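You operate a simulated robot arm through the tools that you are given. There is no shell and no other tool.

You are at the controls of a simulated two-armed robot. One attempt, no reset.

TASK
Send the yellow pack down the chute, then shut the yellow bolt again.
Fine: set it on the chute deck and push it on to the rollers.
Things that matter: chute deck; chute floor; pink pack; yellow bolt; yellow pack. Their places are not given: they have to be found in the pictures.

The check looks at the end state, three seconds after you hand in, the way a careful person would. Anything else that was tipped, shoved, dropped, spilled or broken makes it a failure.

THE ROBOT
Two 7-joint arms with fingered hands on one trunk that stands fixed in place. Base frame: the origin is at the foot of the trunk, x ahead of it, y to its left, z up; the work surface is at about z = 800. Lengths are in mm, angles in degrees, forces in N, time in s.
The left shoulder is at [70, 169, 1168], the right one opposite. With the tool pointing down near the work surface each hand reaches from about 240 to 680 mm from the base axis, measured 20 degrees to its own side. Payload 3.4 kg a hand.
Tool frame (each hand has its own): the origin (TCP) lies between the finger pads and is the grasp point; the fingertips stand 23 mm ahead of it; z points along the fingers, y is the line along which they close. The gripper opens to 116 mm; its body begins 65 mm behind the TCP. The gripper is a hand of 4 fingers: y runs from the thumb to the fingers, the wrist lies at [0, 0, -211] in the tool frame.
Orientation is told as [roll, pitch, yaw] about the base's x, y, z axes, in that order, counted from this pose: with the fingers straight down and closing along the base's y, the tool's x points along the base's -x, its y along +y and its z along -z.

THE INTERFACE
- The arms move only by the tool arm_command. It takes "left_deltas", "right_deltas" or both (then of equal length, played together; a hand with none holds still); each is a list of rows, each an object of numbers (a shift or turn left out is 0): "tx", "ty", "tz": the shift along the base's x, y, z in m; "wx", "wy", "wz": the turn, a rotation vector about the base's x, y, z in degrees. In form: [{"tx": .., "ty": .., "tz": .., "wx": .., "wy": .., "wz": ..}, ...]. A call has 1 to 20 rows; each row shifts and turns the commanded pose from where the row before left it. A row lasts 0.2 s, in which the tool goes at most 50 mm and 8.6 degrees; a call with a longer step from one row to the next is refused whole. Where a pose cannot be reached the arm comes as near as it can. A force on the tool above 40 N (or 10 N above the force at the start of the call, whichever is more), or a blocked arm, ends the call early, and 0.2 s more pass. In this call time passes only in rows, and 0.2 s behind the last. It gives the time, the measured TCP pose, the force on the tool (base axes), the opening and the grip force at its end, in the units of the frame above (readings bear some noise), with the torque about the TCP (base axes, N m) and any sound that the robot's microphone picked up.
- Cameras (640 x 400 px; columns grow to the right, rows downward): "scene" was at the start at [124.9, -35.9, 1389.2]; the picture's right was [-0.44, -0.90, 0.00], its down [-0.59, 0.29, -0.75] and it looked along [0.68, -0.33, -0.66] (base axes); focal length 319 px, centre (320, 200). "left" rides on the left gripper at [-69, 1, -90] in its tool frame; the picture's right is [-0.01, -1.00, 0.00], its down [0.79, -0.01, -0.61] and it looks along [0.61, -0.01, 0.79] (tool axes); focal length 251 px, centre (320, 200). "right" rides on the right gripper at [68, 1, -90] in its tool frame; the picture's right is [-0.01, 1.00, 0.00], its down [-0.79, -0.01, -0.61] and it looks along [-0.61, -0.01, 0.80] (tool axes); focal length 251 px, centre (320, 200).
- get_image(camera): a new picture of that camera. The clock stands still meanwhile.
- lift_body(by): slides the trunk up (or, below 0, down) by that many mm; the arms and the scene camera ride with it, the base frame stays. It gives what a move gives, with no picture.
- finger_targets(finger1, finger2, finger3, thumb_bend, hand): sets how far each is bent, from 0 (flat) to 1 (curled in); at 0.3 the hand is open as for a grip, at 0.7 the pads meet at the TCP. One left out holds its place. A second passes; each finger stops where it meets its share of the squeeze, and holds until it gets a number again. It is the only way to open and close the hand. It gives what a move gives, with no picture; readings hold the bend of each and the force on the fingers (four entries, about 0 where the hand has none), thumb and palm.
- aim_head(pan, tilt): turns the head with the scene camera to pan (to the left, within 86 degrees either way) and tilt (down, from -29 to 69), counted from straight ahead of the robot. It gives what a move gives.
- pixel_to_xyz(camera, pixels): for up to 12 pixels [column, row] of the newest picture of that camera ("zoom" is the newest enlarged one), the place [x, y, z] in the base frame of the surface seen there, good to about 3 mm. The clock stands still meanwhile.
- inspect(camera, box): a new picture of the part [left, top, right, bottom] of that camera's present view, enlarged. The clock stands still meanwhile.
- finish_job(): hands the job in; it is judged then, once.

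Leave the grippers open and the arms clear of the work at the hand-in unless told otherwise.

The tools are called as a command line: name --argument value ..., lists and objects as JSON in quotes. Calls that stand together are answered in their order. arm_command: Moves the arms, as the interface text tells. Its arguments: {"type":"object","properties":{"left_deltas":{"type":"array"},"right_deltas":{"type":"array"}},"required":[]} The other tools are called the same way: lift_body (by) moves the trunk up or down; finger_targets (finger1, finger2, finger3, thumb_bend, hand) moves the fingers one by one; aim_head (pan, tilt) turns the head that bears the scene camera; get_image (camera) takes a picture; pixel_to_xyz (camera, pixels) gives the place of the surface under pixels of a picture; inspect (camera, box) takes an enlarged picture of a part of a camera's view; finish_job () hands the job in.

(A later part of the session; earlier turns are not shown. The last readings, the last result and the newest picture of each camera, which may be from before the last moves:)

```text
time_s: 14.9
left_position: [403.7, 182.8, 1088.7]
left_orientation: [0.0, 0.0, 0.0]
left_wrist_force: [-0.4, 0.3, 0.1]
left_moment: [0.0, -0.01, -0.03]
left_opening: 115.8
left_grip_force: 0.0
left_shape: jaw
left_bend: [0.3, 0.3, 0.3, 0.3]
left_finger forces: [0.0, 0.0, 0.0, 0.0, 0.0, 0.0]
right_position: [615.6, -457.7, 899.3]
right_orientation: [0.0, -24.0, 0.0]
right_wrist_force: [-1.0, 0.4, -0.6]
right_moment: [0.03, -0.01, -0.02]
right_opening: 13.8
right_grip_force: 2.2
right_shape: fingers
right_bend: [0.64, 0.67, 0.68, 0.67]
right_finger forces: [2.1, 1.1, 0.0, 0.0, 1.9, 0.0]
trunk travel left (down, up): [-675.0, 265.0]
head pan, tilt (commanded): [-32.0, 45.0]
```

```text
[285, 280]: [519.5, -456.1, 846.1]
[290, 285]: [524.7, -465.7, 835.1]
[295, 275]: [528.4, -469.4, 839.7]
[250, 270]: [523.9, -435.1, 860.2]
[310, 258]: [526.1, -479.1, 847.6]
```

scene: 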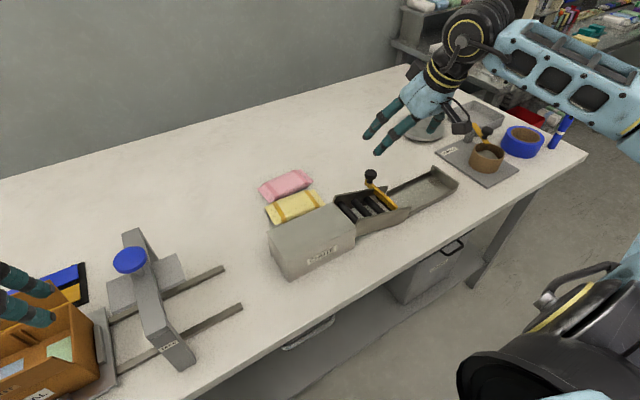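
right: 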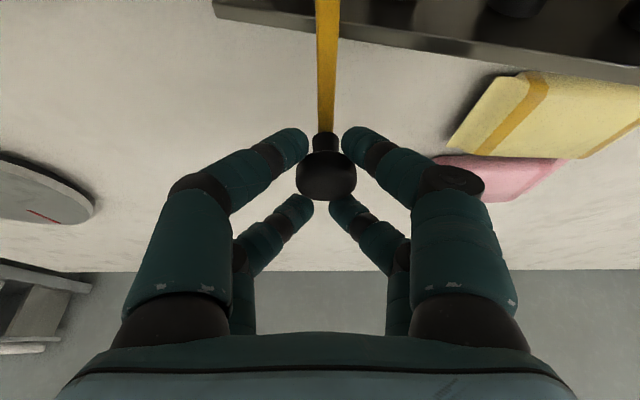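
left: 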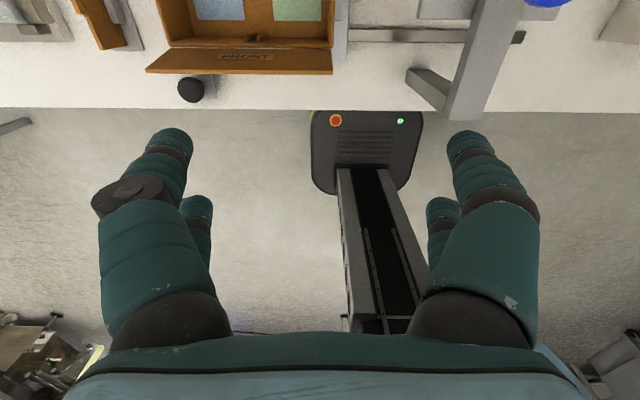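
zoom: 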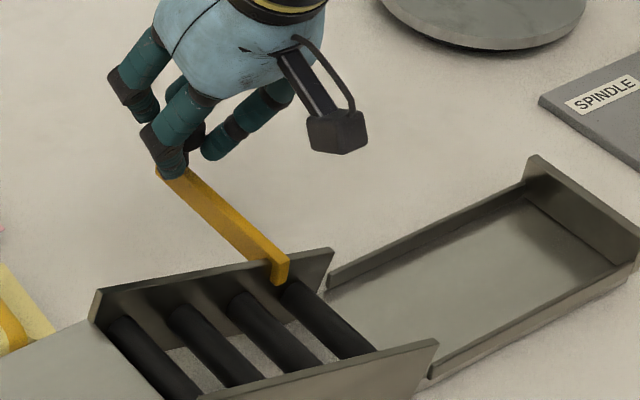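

The bolt's end is about flush with the rail's inner face, at x≈519. I'll pull 3 mm more for margin, then check.

arm_command --right_deltas '[{"tx": 0.003}]'

inspect --camera "scene" --box '[350, 170, 410, 210]'

get_image --camera "right"

```text
time_s: 15.3
left_position: [402.3, 183.4, 1089.1]
left_orientation: [0.0, 0.0, 0.0]
left_wrist_force: [0.6, 0.1, 0.7]
left_moment: [-0.03, 0.06, -0.02]
left_opening: 115.8
left_grip_force: 0.2
left_shape: jaw
left_bend: [0.3, 0.3, 0.3, 0.3]
left_finger forces: [0.0, 0.0, 0.1, 0.0, 0.0, 0.0]
right_position: [617.7, -457.9, 898.4]
right_orientation: [0.1, -24.0, 0.1]
right_wrist_force: [-1.3, 1.4, 0.3]
right_moment: [0.0, -0.02, 0.0]
right_opening: 14.0
right_grip_force: 2.3
right_shape: fingers
right_bend: [0.64, 0.67, 0.68, 0.67]
right_finger forces: [2.1, 1.1, 0.1, 0.1, 1.7, 0.0]
trunk travel left (down, up): [-675.0, 265.0]
head pan, tilt (commanded): [-32.0, 45.0]
```

```text
10.00 times, centred on (380, 190) of scene
```

zoom: 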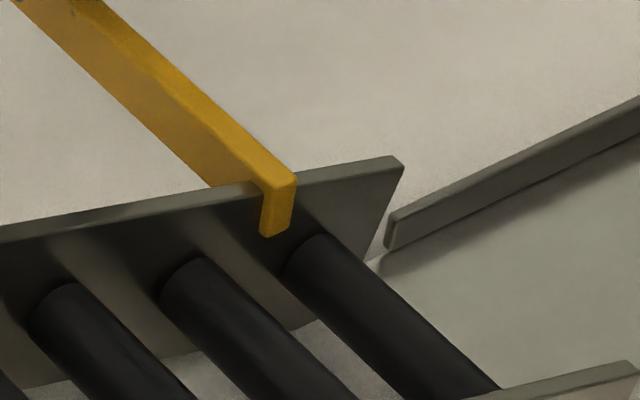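

```text
taken
```

right: 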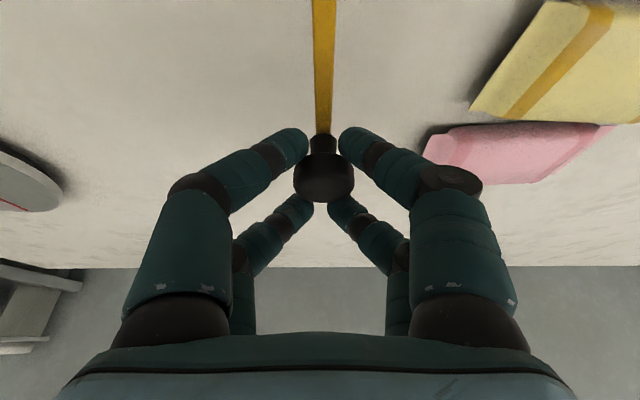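

The bolt's end still stands a little inside the rail, at (275,210) in the zoom, and there is no stop force. I'll pull 6 mm more in small steps.

arm_command --right_deltas '[{"tx": 0.003}, {"tx": 0.003}]'

inspect --camera "scene" --box '[350, 170, 410, 210]'

```text
time_s: 15.9
left_position: [403.7, 181.9, 1089.9]
left_orientation: [0.0, 0.0, 0.0]
left_wrist_force: [0.2, 0.4, 0.5]
left_moment: [0.03, -0.02, -0.01]
left_opening: 115.7
left_grip_force: 0.1
left_shape: jaw
left_bend: [0.3, 0.3, 0.3, 0.3]
left_finger forces: [0.0, 0.1, 0.1, 0.0, 0.0, 0.1]
right_position: [624.6, -457.9, 898.9]
right_orientation: [0.0, -23.9, 0.1]
right_wrist_force: [-0.8, -0.3, -0.4]
right_moment: [-0.04, -0.01, -0.01]
right_opening: 13.7
right_grip_force: 2.1
right_shape: fingers
right_bend: [0.64, 0.68, 0.68, 0.67]
right_finger forces: [1.8, 1.1, 0.0, 0.0, 1.8, 0.0]
trunk travel left (down, up): [-675.0, 265.0]
head pan, tilt (commanded): [-32.0, 45.0]
```

```text
10.00 times, centred on (380, 190) of scene
```

zoom: 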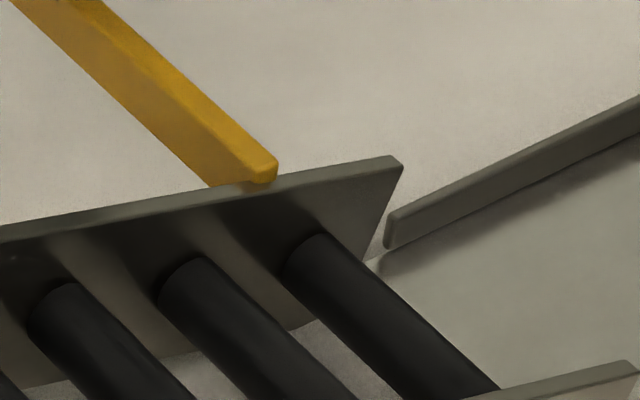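

The bolt's end is now clear of the channel, at (265,170) in the zoom. I'll open the fingers to release the knob, then lift straight up.

finger_targets --hand "right" --finger1 0.45 --finger2 0.45 --finger3 0.45 --thumb_bend 0.45

arm_command --right_deltas '[{"tz": 0.02}, {"tz": 0.03}, {"tz": 0.035}, {"tz": 0.035}]'

get_image --camera "right"

inspect --camera "scene" --box '[300, 110, 460, 230]'

```text
time_s: 16.9
left_position: [402.3, 184.1, 1088.1]
left_orientation: [-0.1, 0.0, 0.0]
left_wrist_force: [0.3, -0.1, -0.6]
left_moment: [0.0, -0.02, 0.01]
left_opening: 116.0
left_grip_force: 0.2
left_shape: jaw
left_bend: [0.3, 0.3, 0.3, 0.3]
left_finger forces: [0.0, 0.0, 0.0, 0.0, 0.0, 0.1]
right_position: [624.9, -457.1, 899.1]
right_orientation: [-0.1, -24.0, 0.1]
right_wrist_force: [-0.2, 1.0, 0.3]
right_moment: [0.01, -0.03, -0.02]
right_opening: 72.3
right_grip_force: 0.1
right_shape: fingers
right_bend: [0.45, 0.45, 0.45, 0.45]
right_finger forces: [0.1, 0.1, 0.0, 0.0, 0.0, 0.1]
trunk travel left (down, up): [-675.0, 265.0]
head pan, tilt (commanded): [-32.0, 45.0]
```

```text
time_s: 17.9
left_position: [403.0, 183.5, 1088.5]
left_orientation: [-0.1, 0.0, 0.0]
left_wrist_force: [-0.5, -0.5, 0.3]
left_moment: [-0.03, -0.04, 0.03]
left_opening: 116.0
left_grip_force: 0.0
left_shape: jaw
left_bend: [0.3, 0.3, 0.3, 0.3]
left_finger forces: [0.0, 0.0, 0.1, 0.0, 0.0, 0.0]
right_position: [624.8, -456.9, 1018.5]
right_orientation: [0.0, -24.0, 0.1]
right_wrist_force: [-0.9, -0.5, -0.2]
right_moment: [-0.02, -0.02, 0.03]
right_opening: 72.6
right_grip_force: 0.1
right_shape: fingers
right_bend: [0.45, 0.45, 0.45, 0.45]
right_finger forces: [0.0, 0.0, 0.0, 0.1, 0.0, 0.1]
trunk travel left (down, up): [-675.0, 265.0]
head pan, tilt (commanded): [-32.0, 45.0]
```

```text
taken
```

right: 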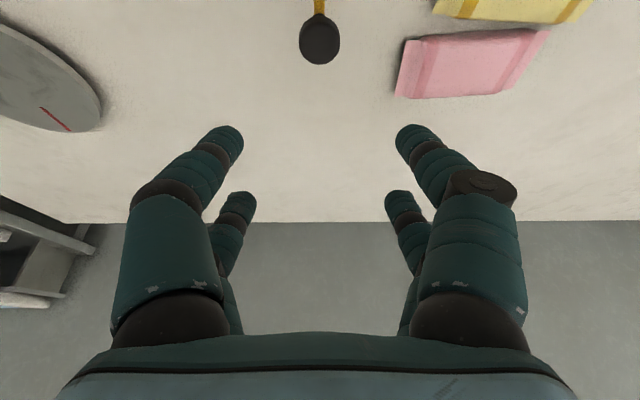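

```text
3.33 times, centred on (380, 170) of scene
```

zoom: 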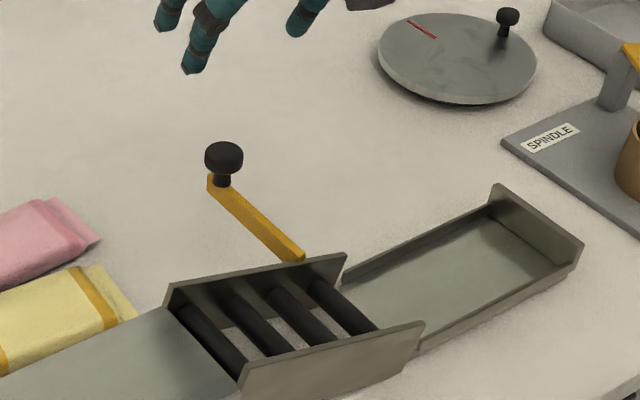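

The bolt stays open and the channel is clear. Next is the yellow pack: I'll open the right hand to 0.1, level the tool, and move above the pack centre (616, −280), staying at z≈950.

arm_command --right_deltas '[{"tx": -0.002, "ty": 0.036, "wy": 6}, {"tx": -0.002, "ty": 0.036, "wy": 6}, {"tx": -0.002, "ty": 0.036, "tz": -0.01, "wy": 6}, {"tx": -0.002, "ty": 0.036, "tz": -0.02, "wy": 6}, {"ty": 0.033, "tz": -0.02}]'

finger_targets --hand "right" --finger1 0.1 --finger2 0.1 --finger3 0.1 --thumb_bend 0.1

get_image --camera "right"

get_image --camera "scene"

```text
time_s: 19.1
left_position: [402.9, 183.3, 1089.6]
left_orientation: [0.1, 0.0, 0.0]
left_wrist_force: [0.1, 0.3, 0.4]
left_moment: [-0.02, -0.01, -0.02]
left_opening: 116.1
left_grip_force: 0.1
left_shape: jaw
left_bend: [0.3, 0.3, 0.3, 0.3]
left_finger forces: [0.1, 0.0, 0.0, 0.0, 0.0, 0.1]
right_position: [585.4, -286.5, 976.0]
right_orientation: [0.0, 0.0, 0.0]
right_wrist_force: [-0.4, 0.7, 0.0]
right_moment: [0.02, 0.0, -0.04]
right_opening: 72.7
right_grip_force: 0.1
right_shape: fingers
right_bend: [0.45, 0.45, 0.45, 0.45]
right_finger forces: [0.0, 0.1, 0.0, 0.0, 0.0, 0.0]
right hand out of reach, approached as far as the arm can: row 4, 5
trunk travel left (down, up): [-675.0, 265.0]
head pan, tilt (commanded): [-32.0, 45.0]
```

```text
time_s: 20.1
left_position: [403.1, 183.2, 1089.0]
left_orientation: [0.1, 0.0, 0.1]
left_wrist_force: [0.2, 0.8, -0.4]
left_moment: [-0.02, 0.05, -0.02]
left_opening: 115.8
left_grip_force: 0.1
left_shape: jaw
left_bend: [0.3, 0.3, 0.3, 0.3]
left_finger forces: [0.1, 0.1, 0.0, 0.1, 0.0, 0.1]
right_position: [585.3, -285.3, 975.5]
right_orientation: [0.0, 0.0, 0.1]
right_wrist_force: [0.1, -0.4, 0.1]
right_moment: [0.01, -0.01, 0.02]
right_opening: 152.4
right_grip_force: 0.0
right_shape: fingers
right_bend: [0.1, 0.1, 0.1, 0.1]
right_finger forces: [0.0, 0.0, 0.0, 0.0, 0.0, 0.1]
trunk travel left (down, up): [-675.0, 265.0]
head pan, tilt (commanded): [-32.0, 45.0]
```

```text
taken
```

right: 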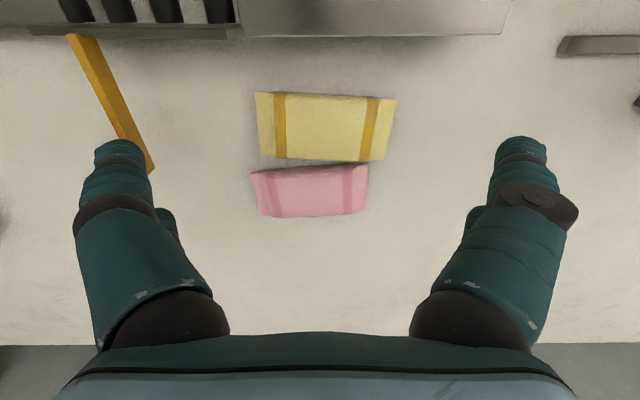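

```text
taken
```

scene: 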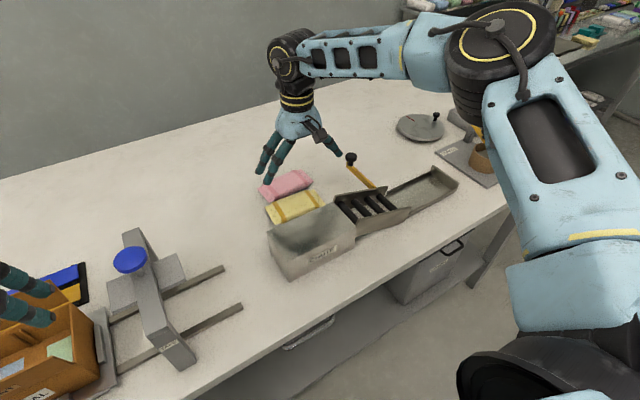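

The arm fell short when level (x 585 instead of 617), so it needs some forward tilt for reach. I'll tilt back to −15° here and see where the TCP ends up.

arm_command --right_deltas '[{"wy": -5}, {"wy": -5}, {"wy": -5}, {}]'

```text
time_s: 21.1
left_position: [403.1, 183.4, 1088.1]
left_orientation: [0.0, 0.0, 0.0]
left_wrist_force: [-0.4, -0.4, 0.2]
left_moment: [-0.01, -0.02, 0.02]
left_opening: 116.1
left_grip_force: 0.0
left_shape: jaw
left_bend: [0.3, 0.3, 0.3, 0.3]
left_finger forces: [0.1, 0.1, 0.1, 0.0, 0.0, 0.0]
right_position: [587.4, -286.8, 974.6]
right_orientation: [0.0, -14.9, 0.0]
right_wrist_force: [0.1, -0.5, 0.1]
right_moment: [0.0, -0.02, 0.01]
right_opening: 152.6
right_grip_force: 0.0
right_shape: fingers
right_bend: [0.1, 0.1, 0.1, 0.1]
right_finger forces: [0.0, 0.1, 0.0, 0.1, 0.1, 0.1]
trunk travel left (down, up): [-675.0, 265.0]
head pan, tilt (commanded): [-32.0, 45.0]
```

The TCP held at (587, −287) with −15° tilt, and each call starts from the measured pose. The reach seems better lower down, so I'll go to about (614, −281, 880) while easing the tilt to −8°. That keeps the fingertips above the pack.

arm_command --right_deltas '[{"tx": 0.009, "ty": 0.002, "tz": -0.03, "wy": 2}, {"tx": 0.009, "ty": 0.002, "tz": -0.03, "wy": 2}, {"tx": 0.009, "ty": 0.002, "tz": -0.03, "wy": 3}]'

get_image --camera "right"

inspect --camera "scene" --box '[220, 100, 380, 240]'

```text
time_s: 21.9
left_position: [402.2, 182.9, 1089.9]
left_orientation: [0.0, 0.0, 0.0]
left_wrist_force: [0.4, 0.1, 0.5]
left_moment: [0.0, -0.02, 0.02]
left_opening: 115.6
left_grip_force: 0.0
left_shape: jaw
left_bend: [0.3, 0.3, 0.3, 0.3]
left_finger forces: [0.0, 0.0, 0.0, 0.0, 0.0, 0.1]
right_position: [587.9, -289.6, 898.3]
right_orientation: [0.2, -8.1, 0.1]
right_wrist_force: [0.1, -1.0, -0.2]
right_moment: [0.02, -0.02, -0.01]
right_opening: 152.8
right_grip_force: 0.0
right_shape: fingers
right_bend: [0.1, 0.1, 0.1, 0.1]
right_finger forces: [0.0, 0.1, 0.0, 0.1, 0.0, 0.0]
right hand out of reach, approached as far as the arm can: row 3
trunk travel left (down, up): [-675.0, 265.0]
head pan, tilt (commanded): [-32.0, 45.0]
```

```text
taken
```

right: 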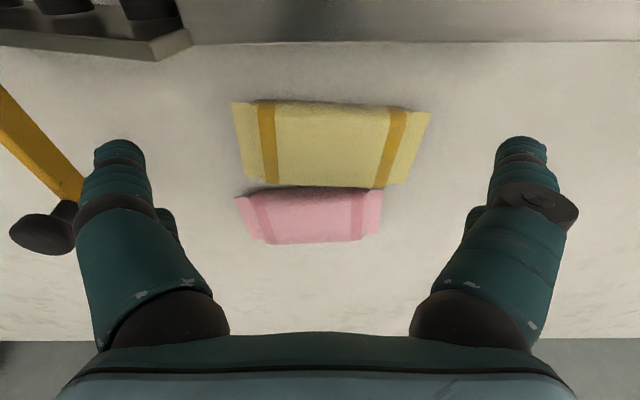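

```text
2.86 times, centred on (300, 170) of scene
```

zoom: 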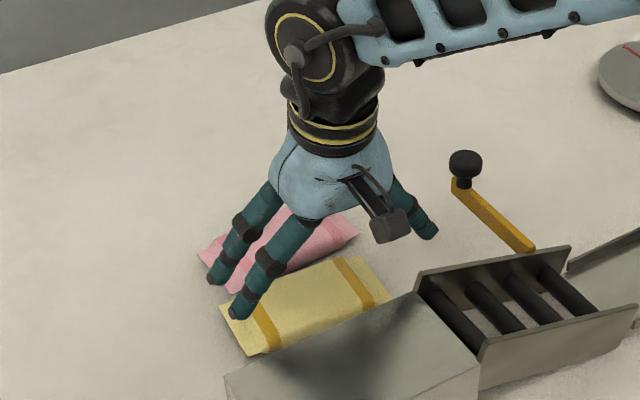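

The arm still stops short at x 588, though the distance to the shoulder isn't the issue; a wrist joint is probably at its limit. I'll aim the head to see the arm's posture.

aim_head --pan -40 --tilt 25

get_image --camera "scene"

```text
time_s: 22.7
left_position: [404.3, 182.4, 1088.8]
left_orientation: [0.0, 0.0, -0.1]
left_wrist_force: [0.6, 0.4, 0.2]
left_moment: [0.02, 0.04, -0.01]
left_opening: 115.6
left_grip_force: 0.2
left_shape: jaw
left_bend: [0.3, 0.3, 0.3, 0.3]
left_finger forces: [0.1, 0.1, 0.0, 0.0, 0.0, 0.0]
right_position: [587.6, -288.7, 898.9]
right_orientation: [0.1, -8.2, 0.2]
right_wrist_force: [-0.3, 0.5, 0.1]
right_moment: [0.05, 0.01, -0.01]
right_opening: 152.7
right_grip_force: 0.1
right_shape: fingers
right_bend: [0.1, 0.1, 0.1, 0.1]
right_finger forces: [0.1, 0.0, 0.0, 0.0, 0.0, 0.0]
trunk travel left (down, up): [-675.0, 265.0]
head pan, tilt (commanded): [-40.0, 25.0]
```

```text
taken
```

scene: 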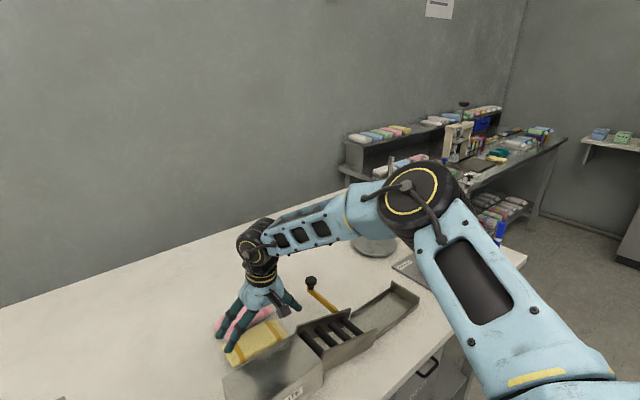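

I'll measure the elbow and wrist positions from this picture.

pixel_to_xyz --camera "scene" --pixels '[[405, 190], [420, 200], [250, 250], [260, 255], [440, 250], [520, 330], [300, 235], [355, 205]]'

```text
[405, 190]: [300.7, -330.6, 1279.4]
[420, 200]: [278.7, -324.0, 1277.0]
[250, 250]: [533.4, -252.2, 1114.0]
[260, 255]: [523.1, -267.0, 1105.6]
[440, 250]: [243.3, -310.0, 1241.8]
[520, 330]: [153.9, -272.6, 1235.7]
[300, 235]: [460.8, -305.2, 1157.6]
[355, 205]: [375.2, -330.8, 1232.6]
```

The elbow is only bent to about 105°, so reach itself isn't the limit; more tilt may free the wrist. As a test I'll tilt to −20° and move +x by 25 mm while staying above the pack.

arm_command --right_deltas '[{"wy": -6}, {"wy": -6}, {"tx": 0.01}, {"tx": 0.01}, {"tx": 0.006, "ty": 0.006}]'

```text
time_s: 23.9
left_position: [402.3, 182.8, 1088.8]
left_orientation: [0.0, 0.0, 0.0]
left_wrist_force: [-0.5, 0.0, 0.7]
left_moment: [-0.02, 0.05, 0.03]
left_opening: 116.1
left_grip_force: 0.1
left_shape: jaw
left_bend: [0.3, 0.3, 0.3, 0.3]
left_finger forces: [0.1, 0.1, 0.1, 0.0, 0.0, 0.0]
right_position: [610.9, -281.4, 898.3]
right_orientation: [0.0, -20.1, 0.0]
right_wrist_force: [-0.7, 0.1, -0.8]
right_moment: [0.0, 0.01, 0.02]
right_opening: 152.5
right_grip_force: 0.1
right_shape: fingers
right_bend: [0.1, 0.1, 0.1, 0.1]
right_finger forces: [0.1, 0.0, 0.0, 0.1, 0.0, 0.0]
trunk travel left (down, up): [-675.0, 265.0]
head pan, tilt (commanded): [-40.0, 25.0]
```

With −20° tilt, (611, −281, 898) is reachable. To need less tilt I'll raise the trunk 100 mm, so the forearm slopes down more, then test a flatter tool angle.

lift_body --by 100

arm_command --right_deltas '[{"tz": -0.03, "wy": 3}, {"tz": -0.03, "wy": 3}, {"tz": -0.03, "wy": 3, "tx": 0.002}, {"tz": -0.01, "wy": 3, "tx": 0.002}, {"wy": 3}, {"wy": 3}]'

```text
time_s: 25.2
left_position: [403.2, 182.7, 1188.6]
left_orientation: [0.1, 0.0, 0.1]
left_wrist_force: [0.0, 0.1, -0.3]
left_moment: [0.02, 0.01, 0.0]
left_opening: 116.0
left_grip_force: 0.1
left_shape: jaw
left_bend: [0.3, 0.3, 0.3, 0.3]
left_finger forces: [0.0, 0.0, 0.0, 0.0, 0.0, 0.0]
right_position: [611.8, -281.8, 998.0]
right_orientation: [0.0, -20.1, 0.0]
right_wrist_force: [-0.3, -0.5, -0.7]
right_moment: [-0.04, 0.02, 0.0]
right_opening: 152.7
right_grip_force: 0.0
right_shape: fingers
right_bend: [0.1, 0.1, 0.1, 0.1]
right_finger forces: [0.1, 0.0, 0.0, 0.0, 0.0, 0.0]
trunk travel left (down, up): [-775.0, 165.0]
head pan, tilt (commanded): [-40.0, 25.0]
```

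```text
time_s: 26.6
left_position: [403.1, 183.0, 1188.4]
left_orientation: [0.0, 0.1, 0.0]
left_wrist_force: [-0.7, 0.8, 0.0]
left_moment: [0.01, 0.0, -0.07]
left_opening: 115.9
left_grip_force: 0.0
left_shape: jaw
left_bend: [0.3, 0.3, 0.3, 0.3]
left_finger forces: [0.0, 0.0, 0.0, 0.0, 0.0, 0.0]
right_position: [545.4, -304.9, 953.7]
right_orientation: [0.2, -2.0, 0.1]
right_wrist_force: [0.1, -0.3, -0.2]
right_moment: [0.03, -0.02, 0.01]
right_opening: 152.6
right_grip_force: 0.1
right_shape: fingers
right_bend: [0.1, 0.1, 0.1, 0.1]
right_finger forces: [0.1, 0.0, 0.0, 0.0, 0.1, 0.0]
right hand out of reach, approached as far as the arm can: row 1, 2, 3, 4, 5, 6
trunk travel left (down, up): [-775.0, 165.0]
head pan, tilt (commanded): [-40.0, 25.0]
```

Raising the trunk made it worse, and comparing the three stall points says a lower trunk reaches further. I'll first raise both hands 160 mm for safety and draw the right hand back. Then I'll lower the trunk in steps.

arm_command --right_deltas '[{"tx": -0.01, "tz": 0.04}, {"tx": -0.01, "tz": 0.04}, {"tx": -0.01, "tz": 0.04}, {"tx": -0.01, "tz": 0.04}]' --left_deltas '[{"tz": 0.04}, {"tz": 0.04}, {"tz": 0.04}, {"tz": 0.04}]'

lift_body --by -150

aim_head --pan -20 --tilt 40

get_image --camera "scene"

```text
time_s: 27.6
left_position: [398.0, 186.0, 1351.3]
left_orientation: [-0.1, -0.1, 0.0]
left_wrist_force: [1.1, -0.9, -0.5]
left_moment: [-0.02, -0.02, -0.02]
left_opening: 115.7
left_grip_force: 0.0
left_shape: jaw
left_bend: [0.3, 0.3, 0.3, 0.3]
left_finger forces: [0.0, 0.0, 0.2, 0.0, 0.0, 0.0]
right_position: [505.3, -308.7, 1115.3]
right_orientation: [-0.1, -2.1, 0.0]
right_wrist_force: [-0.4, 0.9, 0.3]
right_moment: [-0.03, -0.04, -0.01]
right_opening: 152.4
right_grip_force: 0.0
right_shape: fingers
right_bend: [0.1, 0.1, 0.1, 0.1]
right_finger forces: [0.1, 0.0, 0.1, 0.0, 0.0, 0.0]
trunk travel left (down, up): [-775.0, 165.0]
head pan, tilt (commanded): [-40.0, 25.0]
```

```text
time_s: 29.4
left_position: [401.7, 187.1, 1200.7]
left_orientation: [-0.1, 0.0, 0.0]
left_wrist_force: [0.3, 0.2, 0.6]
left_moment: [0.0, -0.01, 0.0]
left_opening: 115.8
left_grip_force: 0.1
left_shape: jaw
left_bend: [0.3, 0.3, 0.3, 0.3]
left_finger forces: [0.0, 0.0, 0.1, 0.0, 0.0, 0.1]
right_position: [507.9, -308.2, 963.7]
right_orientation: [-0.1, -2.1, 0.1]
right_wrist_force: [-0.3, 0.4, -0.1]
right_moment: [0.03, 0.02, 0.03]
right_opening: 152.4
right_grip_force: 0.0
right_shape: fingers
right_bend: [0.1, 0.1, 0.1, 0.1]
right_finger forces: [0.0, 0.0, 0.0, 0.0, 0.0, 0.0]
trunk travel left (down, up): [-625.0, 315.0]
head pan, tilt (commanded): [-40.0, 25.0]
```

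```text
time_s: 30.2
left_position: [400.4, 186.8, 1200.6]
left_orientation: [-0.1, 0.0, 0.0]
left_wrist_force: [-0.4, -0.4, -0.4]
left_moment: [0.0, 0.0, 0.0]
left_opening: 116.0
left_grip_force: 0.0
left_shape: jaw
left_bend: [0.3, 0.3, 0.3, 0.3]
left_finger forces: [0.0, 0.0, 0.0, 0.1, 0.0, 0.0]
right_position: [507.3, -307.3, 963.2]
right_orientation: [0.0, -2.0, 0.1]
right_wrist_force: [-0.4, 0.3, -0.4]
right_moment: [-0.01, 0.02, -0.01]
right_opening: 152.5
right_grip_force: 0.0
right_shape: fingers
right_bend: [0.1, 0.1, 0.1, 0.1]
right_finger forces: [0.0, 0.1, 0.1, 0.0, 0.0, 0.0]
trunk travel left (down, up): [-625.0, 315.0]
head pan, tilt (commanded): [-20.0, 40.0]
```

```text
taken
```

scene: 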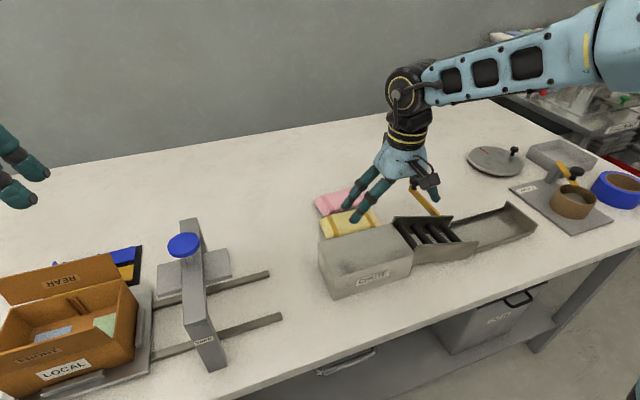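

The trunk is at −50 mm. I'll raise the right hand another 140 mm so it stays clear, then lower the trunk 150 mm more.

arm_command --right_deltas '[{"tz": 0.04}, {"tz": 0.04}, {"tz": 0.04}, {"tz": 0.03}]'

lift_body --by -150

get_image --camera "scene"

get_image --camera "left"

```text
time_s: 31.2
left_position: [400.1, 187.8, 1199.4]
left_orientation: [0.0, -0.1, 0.0]
left_wrist_force: [-0.3, 0.1, 0.5]
left_moment: [-0.03, -0.02, 0.02]
left_opening: 116.0
left_grip_force: 0.1
left_shape: jaw
left_bend: [0.3, 0.3, 0.3, 0.3]
left_finger forces: [0.1, 0.0, 0.0, 0.0, 0.0, 0.0]
right_position: [508.9, -308.6, 1115.6]
right_orientation: [0.1, -2.1, 0.1]
right_wrist_force: [-0.7, 1.3, 0.6]
right_moment: [0.0, 0.03, -0.03]
right_opening: 152.4
right_grip_force: 0.1
right_shape: fingers
right_bend: [0.1, 0.1, 0.1, 0.1]
right_finger forces: [0.0, 0.0, 0.1, 0.0, 0.0, 0.1]
trunk travel left (down, up): [-625.0, 315.0]
head pan, tilt (commanded): [-20.0, 40.0]
```

```text
time_s: 33.0
left_position: [401.9, 186.6, 1049.3]
left_orientation: [0.0, 0.0, 0.0]
left_wrist_force: [-0.1, -0.1, 0.6]
left_moment: [0.0, 0.03, 0.0]
left_opening: 116.1
left_grip_force: 0.0
left_shape: jaw
left_bend: [0.3, 0.3, 0.3, 0.3]
left_finger forces: [0.0, 0.0, 0.0, 0.0, 0.0, 0.0]
right_position: [508.6, -308.7, 964.9]
right_orientation: [-0.1, -2.0, 0.0]
right_wrist_force: [0.4, 0.5, 0.3]
right_moment: [-0.03, 0.02, -0.04]
right_opening: 152.7
right_grip_force: 0.0
right_shape: fingers
right_bend: [0.1, 0.1, 0.1, 0.1]
right_finger forces: [0.1, 0.0, 0.0, 0.0, 0.0, 0.0]
trunk travel left (down, up): [-475.0, 465.0]
head pan, tilt (commanded): [-20.0, 40.0]
```

```text
taken
```

scene: 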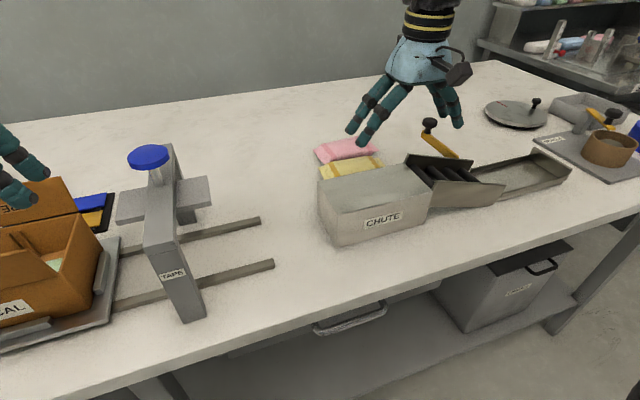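

```text
taken
```

left: 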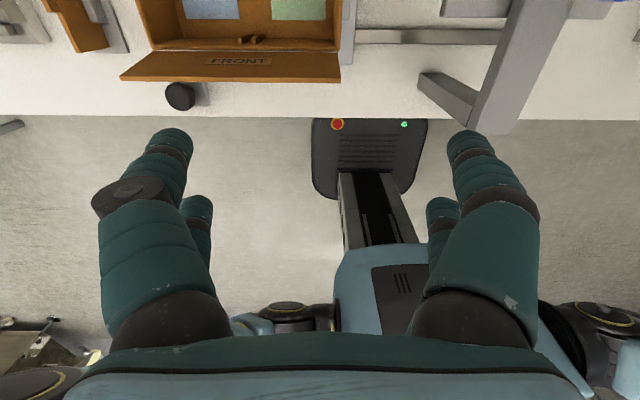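

The trunk is at −200 mm and everything is clear. Now I'll move the right hand above the pack, to (616, −281, 930) with −8° tilt.

arm_command --right_deltas '[{"tx": 0.027, "ty": 0.007, "tz": -0.005, "wy": -1.5}, {"tx": 0.027, "ty": 0.007, "tz": -0.01, "wy": -1.5}, {"tx": 0.027, "ty": 0.007, "tz": -0.01, "wy": -1.5}, {"tx": 0.026, "ty": 0.007, "tz": -0.01, "wy": -1.5}]'

get_image --camera "right"

get_image --camera "scene"

```text
time_s: 34.0
left_position: [402.4, 185.4, 1050.0]
left_orientation: [0.0, 0.2, 0.1]
left_wrist_force: [-0.4, 0.0, 1.5]
left_moment: [0.01, 0.01, -0.02]
left_opening: 115.8
left_grip_force: 0.1
left_shape: jaw
left_bend: [0.3, 0.3, 0.3, 0.3]
left_finger forces: [0.1, 0.0, 0.0, 0.1, 0.1, 0.0]
right_position: [611.0, -284.1, 927.1]
right_orientation: [0.1, -8.0, -0.2]
right_wrist_force: [0.2, -0.6, -0.4]
right_moment: [-0.02, -0.03, -0.02]
right_opening: 152.7
right_grip_force: 0.1
right_shape: fingers
right_bend: [0.1, 0.1, 0.1, 0.1]
right_finger forces: [0.1, 0.0, 0.0, 0.0, 0.1, 0.1]
right hand out of reach, approached as far as the arm can: row 4
trunk travel left (down, up): [-475.0, 465.0]
head pan, tilt (commanded): [-20.0, 40.0]
```

```text
taken
```

right: 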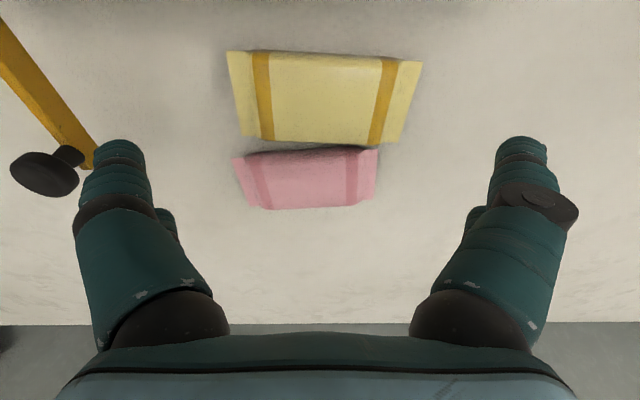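

```text
taken
```

scene: 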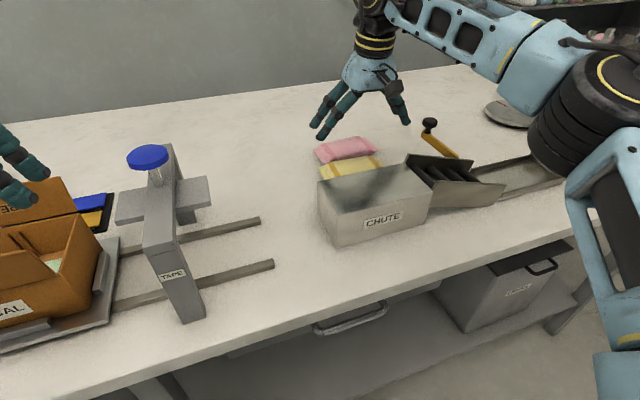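

It came within 5 mm, at (611, −284, 927), so a −10° tilt will do. Before descending I'll measure how far the spread fingertips sit below the TCP, and check the elbow's clearance.

inspect --camera "scene" --box '[280, 60, 440, 210]'

pixel_to_xyz --camera "zoom" --pixels '[[92, 170], [97, 160], [112, 203], [120, 190], [328, 165], [325, 150], [305, 140], [250, 260], [215, 320], [110, 185]]'

pixel_to_xyz --camera "scene" --pixels '[[600, 80], [560, 130], [540, 100], [600, 180], [620, 300]]'

```text
2.67 times, centred on (360, 135) of scene
```

zoom: 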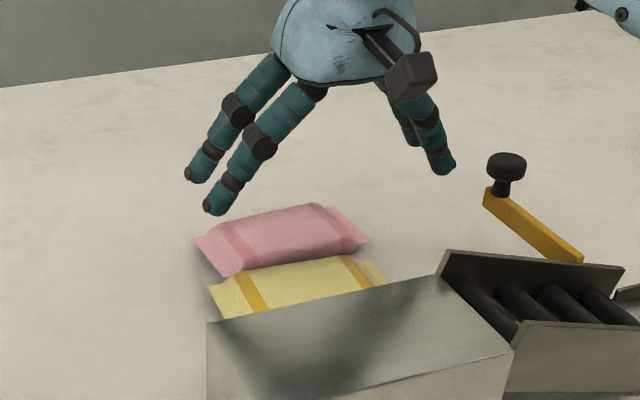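

```text
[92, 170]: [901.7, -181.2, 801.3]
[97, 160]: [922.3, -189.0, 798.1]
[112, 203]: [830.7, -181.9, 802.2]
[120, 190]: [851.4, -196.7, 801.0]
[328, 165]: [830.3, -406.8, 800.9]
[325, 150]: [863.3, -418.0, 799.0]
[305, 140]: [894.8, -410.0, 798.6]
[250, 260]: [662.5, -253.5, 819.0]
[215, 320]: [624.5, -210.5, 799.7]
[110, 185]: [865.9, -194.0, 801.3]
```

```text
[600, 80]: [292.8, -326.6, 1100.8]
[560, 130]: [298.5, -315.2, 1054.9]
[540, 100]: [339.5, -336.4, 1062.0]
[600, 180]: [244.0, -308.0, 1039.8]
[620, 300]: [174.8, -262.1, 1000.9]
```

I misread the tip pixels; in the zoom they are at (192,173), (215,207) and (447,167). I'll measure those.

pixel_to_xyz --camera "zoom" --pixels '[[190, 173], [200, 165], [210, 208], [222, 200], [447, 168], [440, 155], [415, 140], [230, 185]]'

```text
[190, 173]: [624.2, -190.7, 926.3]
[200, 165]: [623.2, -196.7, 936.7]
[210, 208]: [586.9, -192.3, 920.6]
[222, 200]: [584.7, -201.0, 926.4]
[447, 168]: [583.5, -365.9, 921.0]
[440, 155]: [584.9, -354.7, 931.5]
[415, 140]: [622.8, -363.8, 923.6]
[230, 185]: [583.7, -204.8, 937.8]
```

At bend 0.1 the tips are about 8 mm below the TCP, ±92 mm outside in y, and the elbow is at z≈1100, well clear. I'll descend to z≈850 with −10° tilt over the pack centre and check the alignment.

arm_command --right_deltas '[{"tx": 0.001, "ty": 0.002, "tz": -0.02, "wy": -1}, {"tx": 0.001, "ty": 0.002, "tz": -0.03, "wy": -1}, {"tz": -0.027}]'

get_image --camera "right"

inspect --camera "scene" --box '[280, 80, 440, 210]'

```text
time_s: 34.8
left_position: [401.7, 187.1, 1049.8]
left_orientation: [0.0, 0.0, -0.1]
left_wrist_force: [-0.5, 0.2, -0.4]
left_moment: [0.03, 0.0, 0.0]
left_opening: 115.7
left_grip_force: 0.2
left_shape: jaw
left_bend: [0.3, 0.3, 0.3, 0.3]
left_finger forces: [0.0, 0.0, 0.1, 0.0, 0.0, 0.1]
right_position: [613.0, -278.5, 851.1]
right_orientation: [0.0, -9.9, 0.0]
right_wrist_force: [-0.6, -0.2, -0.8]
right_moment: [0.04, -0.02, 0.0]
right_opening: 152.8
right_grip_force: 0.0
right_shape: fingers
right_bend: [0.1, 0.1, 0.1, 0.1]
right_finger forces: [0.0, 0.0, 0.0, 0.1, 0.0, 0.1]
trunk travel left (down, up): [-475.0, 465.0]
head pan, tilt (commanded): [-20.0, 40.0]
```

```text
taken
```

right: 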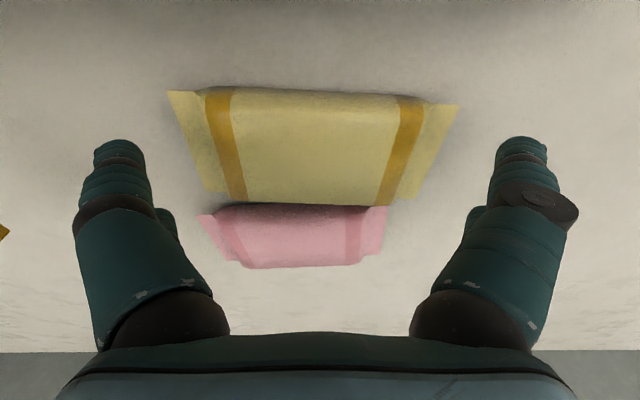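

```text
3.08 times, centred on (360, 145) of scene
```

zoom: 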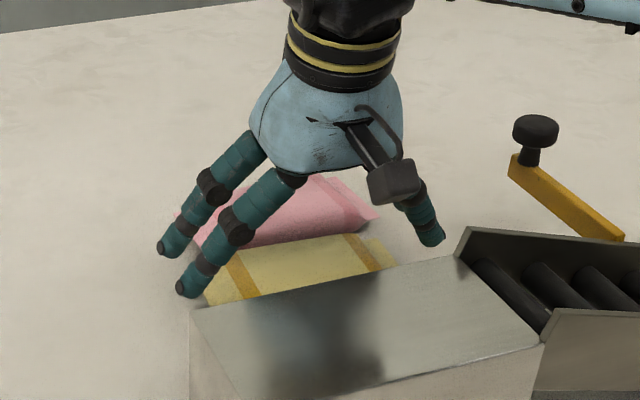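

The pack is about 2 mm to −y of the hand's midline and yawed about −3°. I'll match that yaw, shift −2 mm in y, and descend to z≈823 with the fingers outside the pack ends.

arm_command --right_deltas '[{"ty": -0.002, "tz": -0.008, "wz": -3}, {"tz": -0.01}, {"tz": -0.009}]'

get_image --camera "right"

inspect --camera "scene" --box '[280, 80, 440, 210]'

```text
time_s: 35.6
left_position: [402.1, 186.9, 1049.4]
left_orientation: [0.0, -0.1, 0.0]
left_wrist_force: [-0.6, 0.1, 0.1]
left_moment: [0.04, 0.02, 0.0]
left_opening: 116.1
left_grip_force: 0.0
left_shape: jaw
left_bend: [0.3, 0.3, 0.3, 0.3]
left_finger forces: [0.0, 0.1, 0.0, 0.0, 0.0, 0.1]
right_position: [612.0, -278.9, 823.7]
right_orientation: [0.0, -10.1, -2.9]
right_wrist_force: [0.0, -0.2, 0.1]
right_moment: [-0.03, -0.02, -0.02]
right_opening: 152.8
right_grip_force: 0.0
right_shape: fingers
right_bend: [0.1, 0.1, 0.1, 0.1]
right_finger forces: [0.1, 0.1, 0.1, 0.0, 0.0, 0.0]
trunk travel left (down, up): [-475.0, 465.0]
head pan, tilt (commanded): [-20.0, 40.0]
```

```text
taken
```

right: 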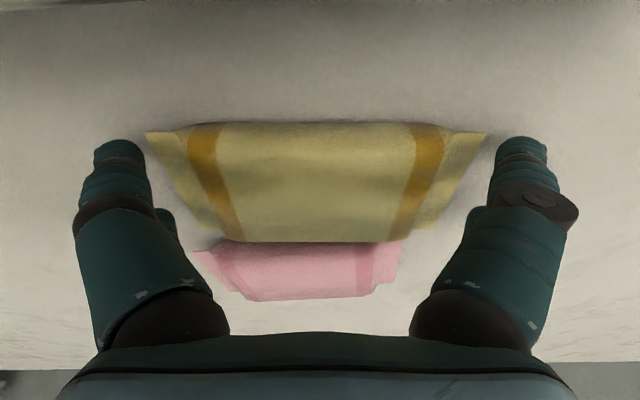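

```text
3.08 times, centred on (360, 145) of scene
```

zoom: 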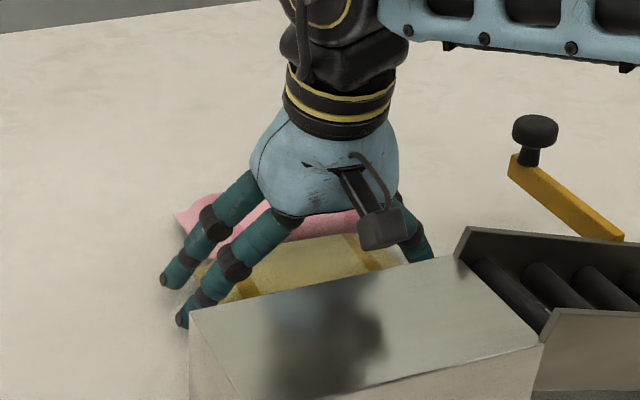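

The pack's ends, at columns 146 and 488, sit evenly between the fingers and the yaw matches. I'll close in a small stage to 0.2 and read the forces.

finger_targets --hand "right" --finger1 0.2 --finger2 0.2 --finger3 0.2 --thumb_bend 0.2

get_image --camera "right"

```text
time_s: 36.6
left_position: [402.3, 187.4, 1050.1]
left_orientation: [0.0, -0.1, 0.1]
left_wrist_force: [0.2, -0.5, -0.1]
left_moment: [0.0, 0.01, 0.02]
left_opening: 116.1
left_grip_force: 0.1
left_shape: jaw
left_bend: [0.3, 0.3, 0.3, 0.3]
left_finger forces: [0.0, 0.0, 0.0, 0.0, 0.0, 0.0]
right_position: [611.2, -279.4, 825.3]
right_orientation: [-0.1, -10.1, -2.9]
right_wrist_force: [0.2, -1.6, 1.1]
right_moment: [-0.06, 0.0, -0.04]
right_opening: 139.8
right_grip_force: 1.3
right_shape: fingers
right_bend: [0.18, 0.2, 0.19, 0.18]
right_finger forces: [1.0, 0.1, 0.2, 0.1, 1.3, 0.0]
trunk travel left (down, up): [-475.0, 465.0]
head pan, tilt (commanded): [-20.0, 40.0]
```

```text
taken
```

right: 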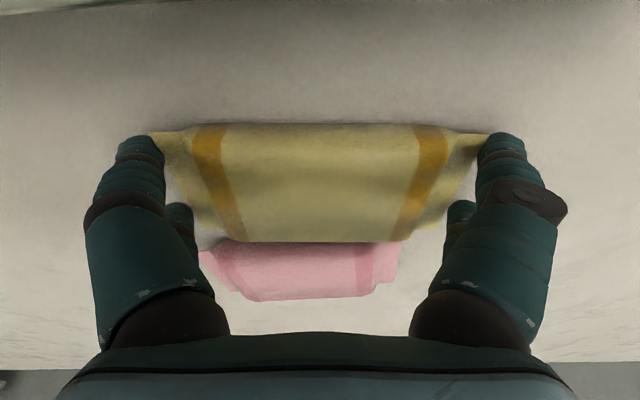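

Contact came at 139.8 mm, on finger 1 and the thumb at the pack's end edges. I'll squeeze more to see whether the ends hold.

finger_targets --hand "right" --finger1 0.28 --finger2 0.28 --finger3 0.28 --thumb_bend 0.28

get_image --camera "right"

inspect --camera "scene" --box '[280, 80, 440, 210]'

```text
time_s: 37.6
left_position: [401.5, 186.1, 1050.5]
left_orientation: [0.0, 0.0, 0.0]
left_wrist_force: [0.7, 0.5, -0.1]
left_moment: [-0.04, -0.02, -0.04]
left_opening: 116.1
left_grip_force: 0.1
left_shape: jaw
left_bend: [0.3, 0.3, 0.3, 0.3]
left_finger forces: [0.0, 0.0, 0.0, 0.0, 0.0, 0.0]
right_position: [610.7, -280.8, 824.0]
right_orientation: [0.0, -10.0, -2.9]
right_wrist_force: [1.3, -1.7, 4.6]
right_moment: [-0.1, 0.02, 0.02]
right_opening: 137.5
right_grip_force: 7.9
right_shape: fingers
right_bend: [0.19, 0.22, 0.21, 0.2]
right_finger forces: [4.4, 2.6, 2.7, 0.1, 6.2, 0.0]
trunk travel left (down, up): [-475.0, 465.0]
head pan, tilt (commanded): [-20.0, 40.0]
```

```text
taken
```

right: 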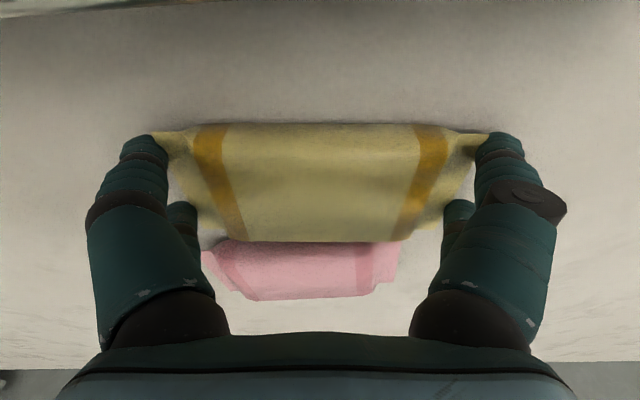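

```text
3.08 times, centred on (360, 145) of scene
```

zoom: 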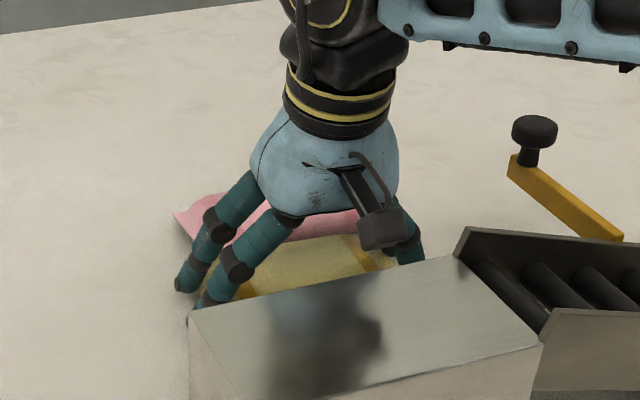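

All four digits now press the ends and they hold at 137.5 mm with 7.9 N. I'll squeeze somewhat more before a small test lift.

finger_targets --hand "right" --finger1 0.36 --finger2 0.36 --finger3 0.36 --thumb_bend 0.36

arm_command --right_deltas '[{"tz": 0.004}, {"tz": 0.006}, {"tz": 0.006}]'

get_image --camera "right"

inspect --camera "scene" --box '[280, 80, 440, 210]'

```text
time_s: 38.6
left_position: [400.4, 186.5, 1050.9]
left_orientation: [0.0, -0.1, 0.0]
left_wrist_force: [0.0, 0.0, 0.7]
left_moment: [0.01, 0.01, -0.01]
left_opening: 115.7
left_grip_force: 0.1
left_shape: jaw
left_bend: [0.3, 0.3, 0.3, 0.3]
left_finger forces: [0.0, 0.0, 0.0, 0.1, 0.0, 0.0]
right_position: [611.1, -280.0, 826.1]
right_orientation: [0.0, -10.1, -3.1]
right_wrist_force: [1.3, -4.4, 7.9]
right_moment: [-0.31, -0.03, 0.05]
right_opening: 135.8
right_grip_force: 16.7
right_shape: fingers
right_bend: [0.19, 0.23, 0.23, 0.23]
right_finger forces: [7.6, 6.5, 6.4, 0.1, 13.6, 0.1]
trunk travel left (down, up): [-475.0, 465.0]
head pan, tilt (commanded): [-20.0, 40.0]
```

```text
time_s: 39.4
left_position: [399.6, 187.2, 1049.6]
left_orientation: [-0.1, 0.1, 0.0]
left_wrist_force: [0.1, -0.2, 0.8]
left_moment: [0.02, -0.01, 0.0]
left_opening: 115.9
left_grip_force: 0.0
left_shape: jaw
left_bend: [0.3, 0.3, 0.3, 0.3]
left_finger forces: [0.0, 0.1, 0.0, 0.0, 0.0, 0.0]
right_position: [611.7, -280.0, 839.7]
right_orientation: [0.0, -9.9, -2.8]
right_wrist_force: [1.1, 0.8, 3.8]
right_moment: [0.24, 0.01, -0.02]
right_opening: 116.9
right_grip_force: 4.1
right_shape: fingers
right_bend: [0.25, 0.31, 0.33, 0.33]
right_finger forces: [3.3, 1.8, 1.1, 0.0, 3.1, 0.0]
trunk travel left (down, up): [-475.0, 465.0]
head pan, tilt (commanded): [-20.0, 40.0]
```

```text
taken
```

right: 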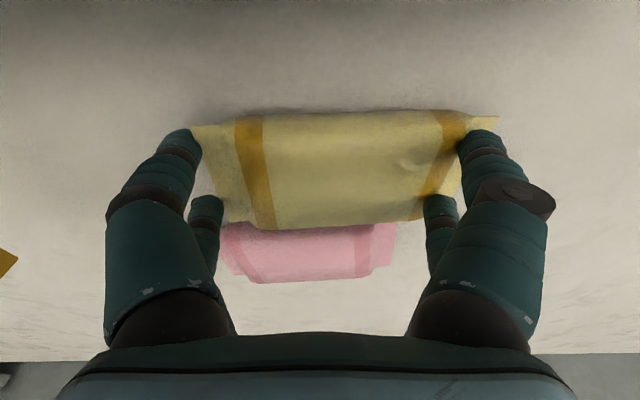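

```text
3.08 times, centred on (360, 145) of scene
```

zoom: 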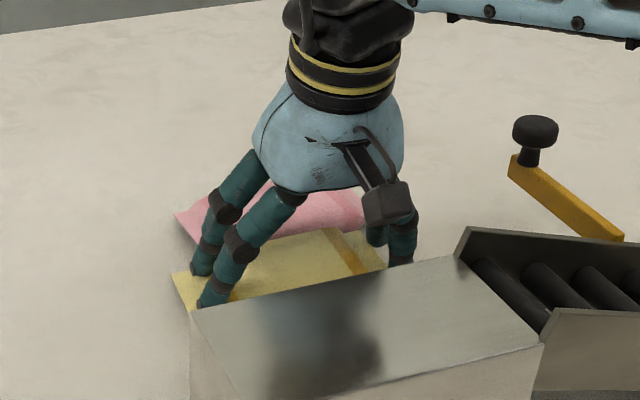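

The lift slipped: the +y fingers rode up over the flap, and the pack is still on the table. The ends taper, so the grip must be across the 64 mm width, away from pink and the deck wall. I'll look for free table to slide it to, left of the deck.

get_image --camera "scene"

pixel_to_xyz --camera "scene" --pixels '[[260, 220], [272, 265], [200, 290], [210, 195], [330, 172], [290, 180], [300, 250], [320, 210], [346, 150], [355, 168], [375, 143], [335, 160]]'

```text
taken
```

scene: 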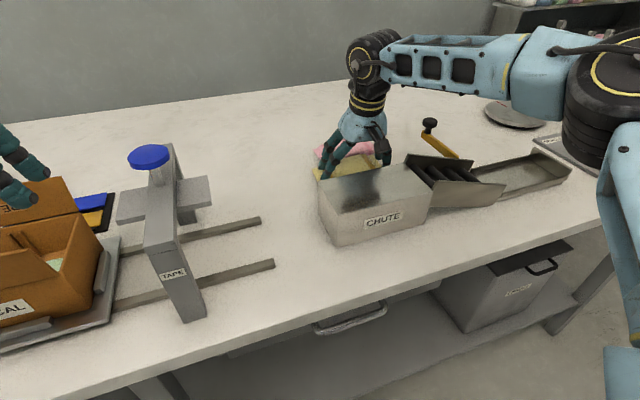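

```text
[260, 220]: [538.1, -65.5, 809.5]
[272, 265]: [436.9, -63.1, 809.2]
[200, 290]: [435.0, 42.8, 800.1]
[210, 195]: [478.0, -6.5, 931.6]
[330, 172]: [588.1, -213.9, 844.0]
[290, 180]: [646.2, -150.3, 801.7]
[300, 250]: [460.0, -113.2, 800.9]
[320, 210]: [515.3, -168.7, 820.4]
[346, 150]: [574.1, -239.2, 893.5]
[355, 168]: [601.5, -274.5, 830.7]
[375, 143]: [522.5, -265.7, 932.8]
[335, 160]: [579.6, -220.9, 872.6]
```

The TAPE rails start at y≈−65 and only reach x≈545, so table around (585, −125) is free. I'll first open the fingers wide to let go of the ends.

finger_targets --hand "right" --finger1 0.1 --finger2 0.1 --finger3 0.1 --thumb_bend 0.1

get_image --camera "right"

pixel_to_xyz --camera "right" --pixels '[[200, 130], [490, 120], [240, 220], [440, 210], [330, 112], [330, 224], [330, 240], [270, 240], [390, 228], [330, 165]]'

```text
time_s: 40.4
left_position: [401.1, 187.8, 1050.7]
left_orientation: [-0.1, 0.0, 0.0]
left_wrist_force: [-0.2, 0.3, -0.7]
left_moment: [-0.03, 0.01, 0.0]
left_opening: 115.9
left_grip_force: 0.1
left_shape: jaw
left_bend: [0.3, 0.3, 0.3, 0.3]
left_finger forces: [0.0, 0.1, 0.0, 0.0, 0.0, 0.0]
right_position: [611.8, -280.6, 840.0]
right_orientation: [0.0, -10.0, -2.9]
right_wrist_force: [0.8, -0.2, 1.1]
right_moment: [0.0, 0.03, -0.01]
right_opening: 152.3
right_grip_force: 0.0
right_shape: fingers
right_bend: [0.1, 0.1, 0.1, 0.1]
right_finger forces: [0.0, 0.0, 0.0, 0.1, 0.0, 0.0]
trunk travel left (down, up): [-475.0, 465.0]
head pan, tilt (commanded): [-20.0, 40.0]
```

```text
taken
```

right: 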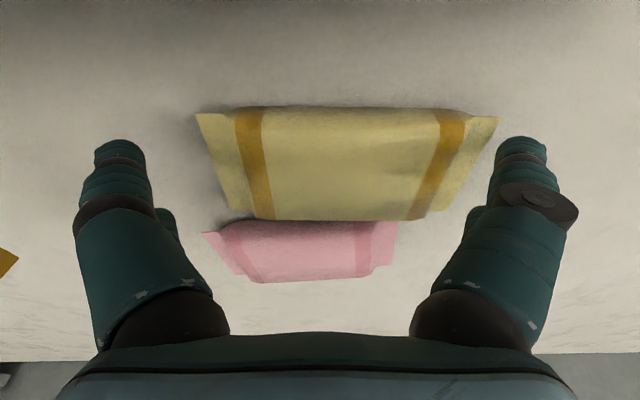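

```text
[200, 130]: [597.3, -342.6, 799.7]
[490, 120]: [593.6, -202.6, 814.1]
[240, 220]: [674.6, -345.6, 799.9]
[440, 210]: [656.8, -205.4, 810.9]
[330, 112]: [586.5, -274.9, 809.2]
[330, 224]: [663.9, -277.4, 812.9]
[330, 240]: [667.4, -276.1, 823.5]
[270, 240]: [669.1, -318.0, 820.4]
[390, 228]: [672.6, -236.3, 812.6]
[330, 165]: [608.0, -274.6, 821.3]
```

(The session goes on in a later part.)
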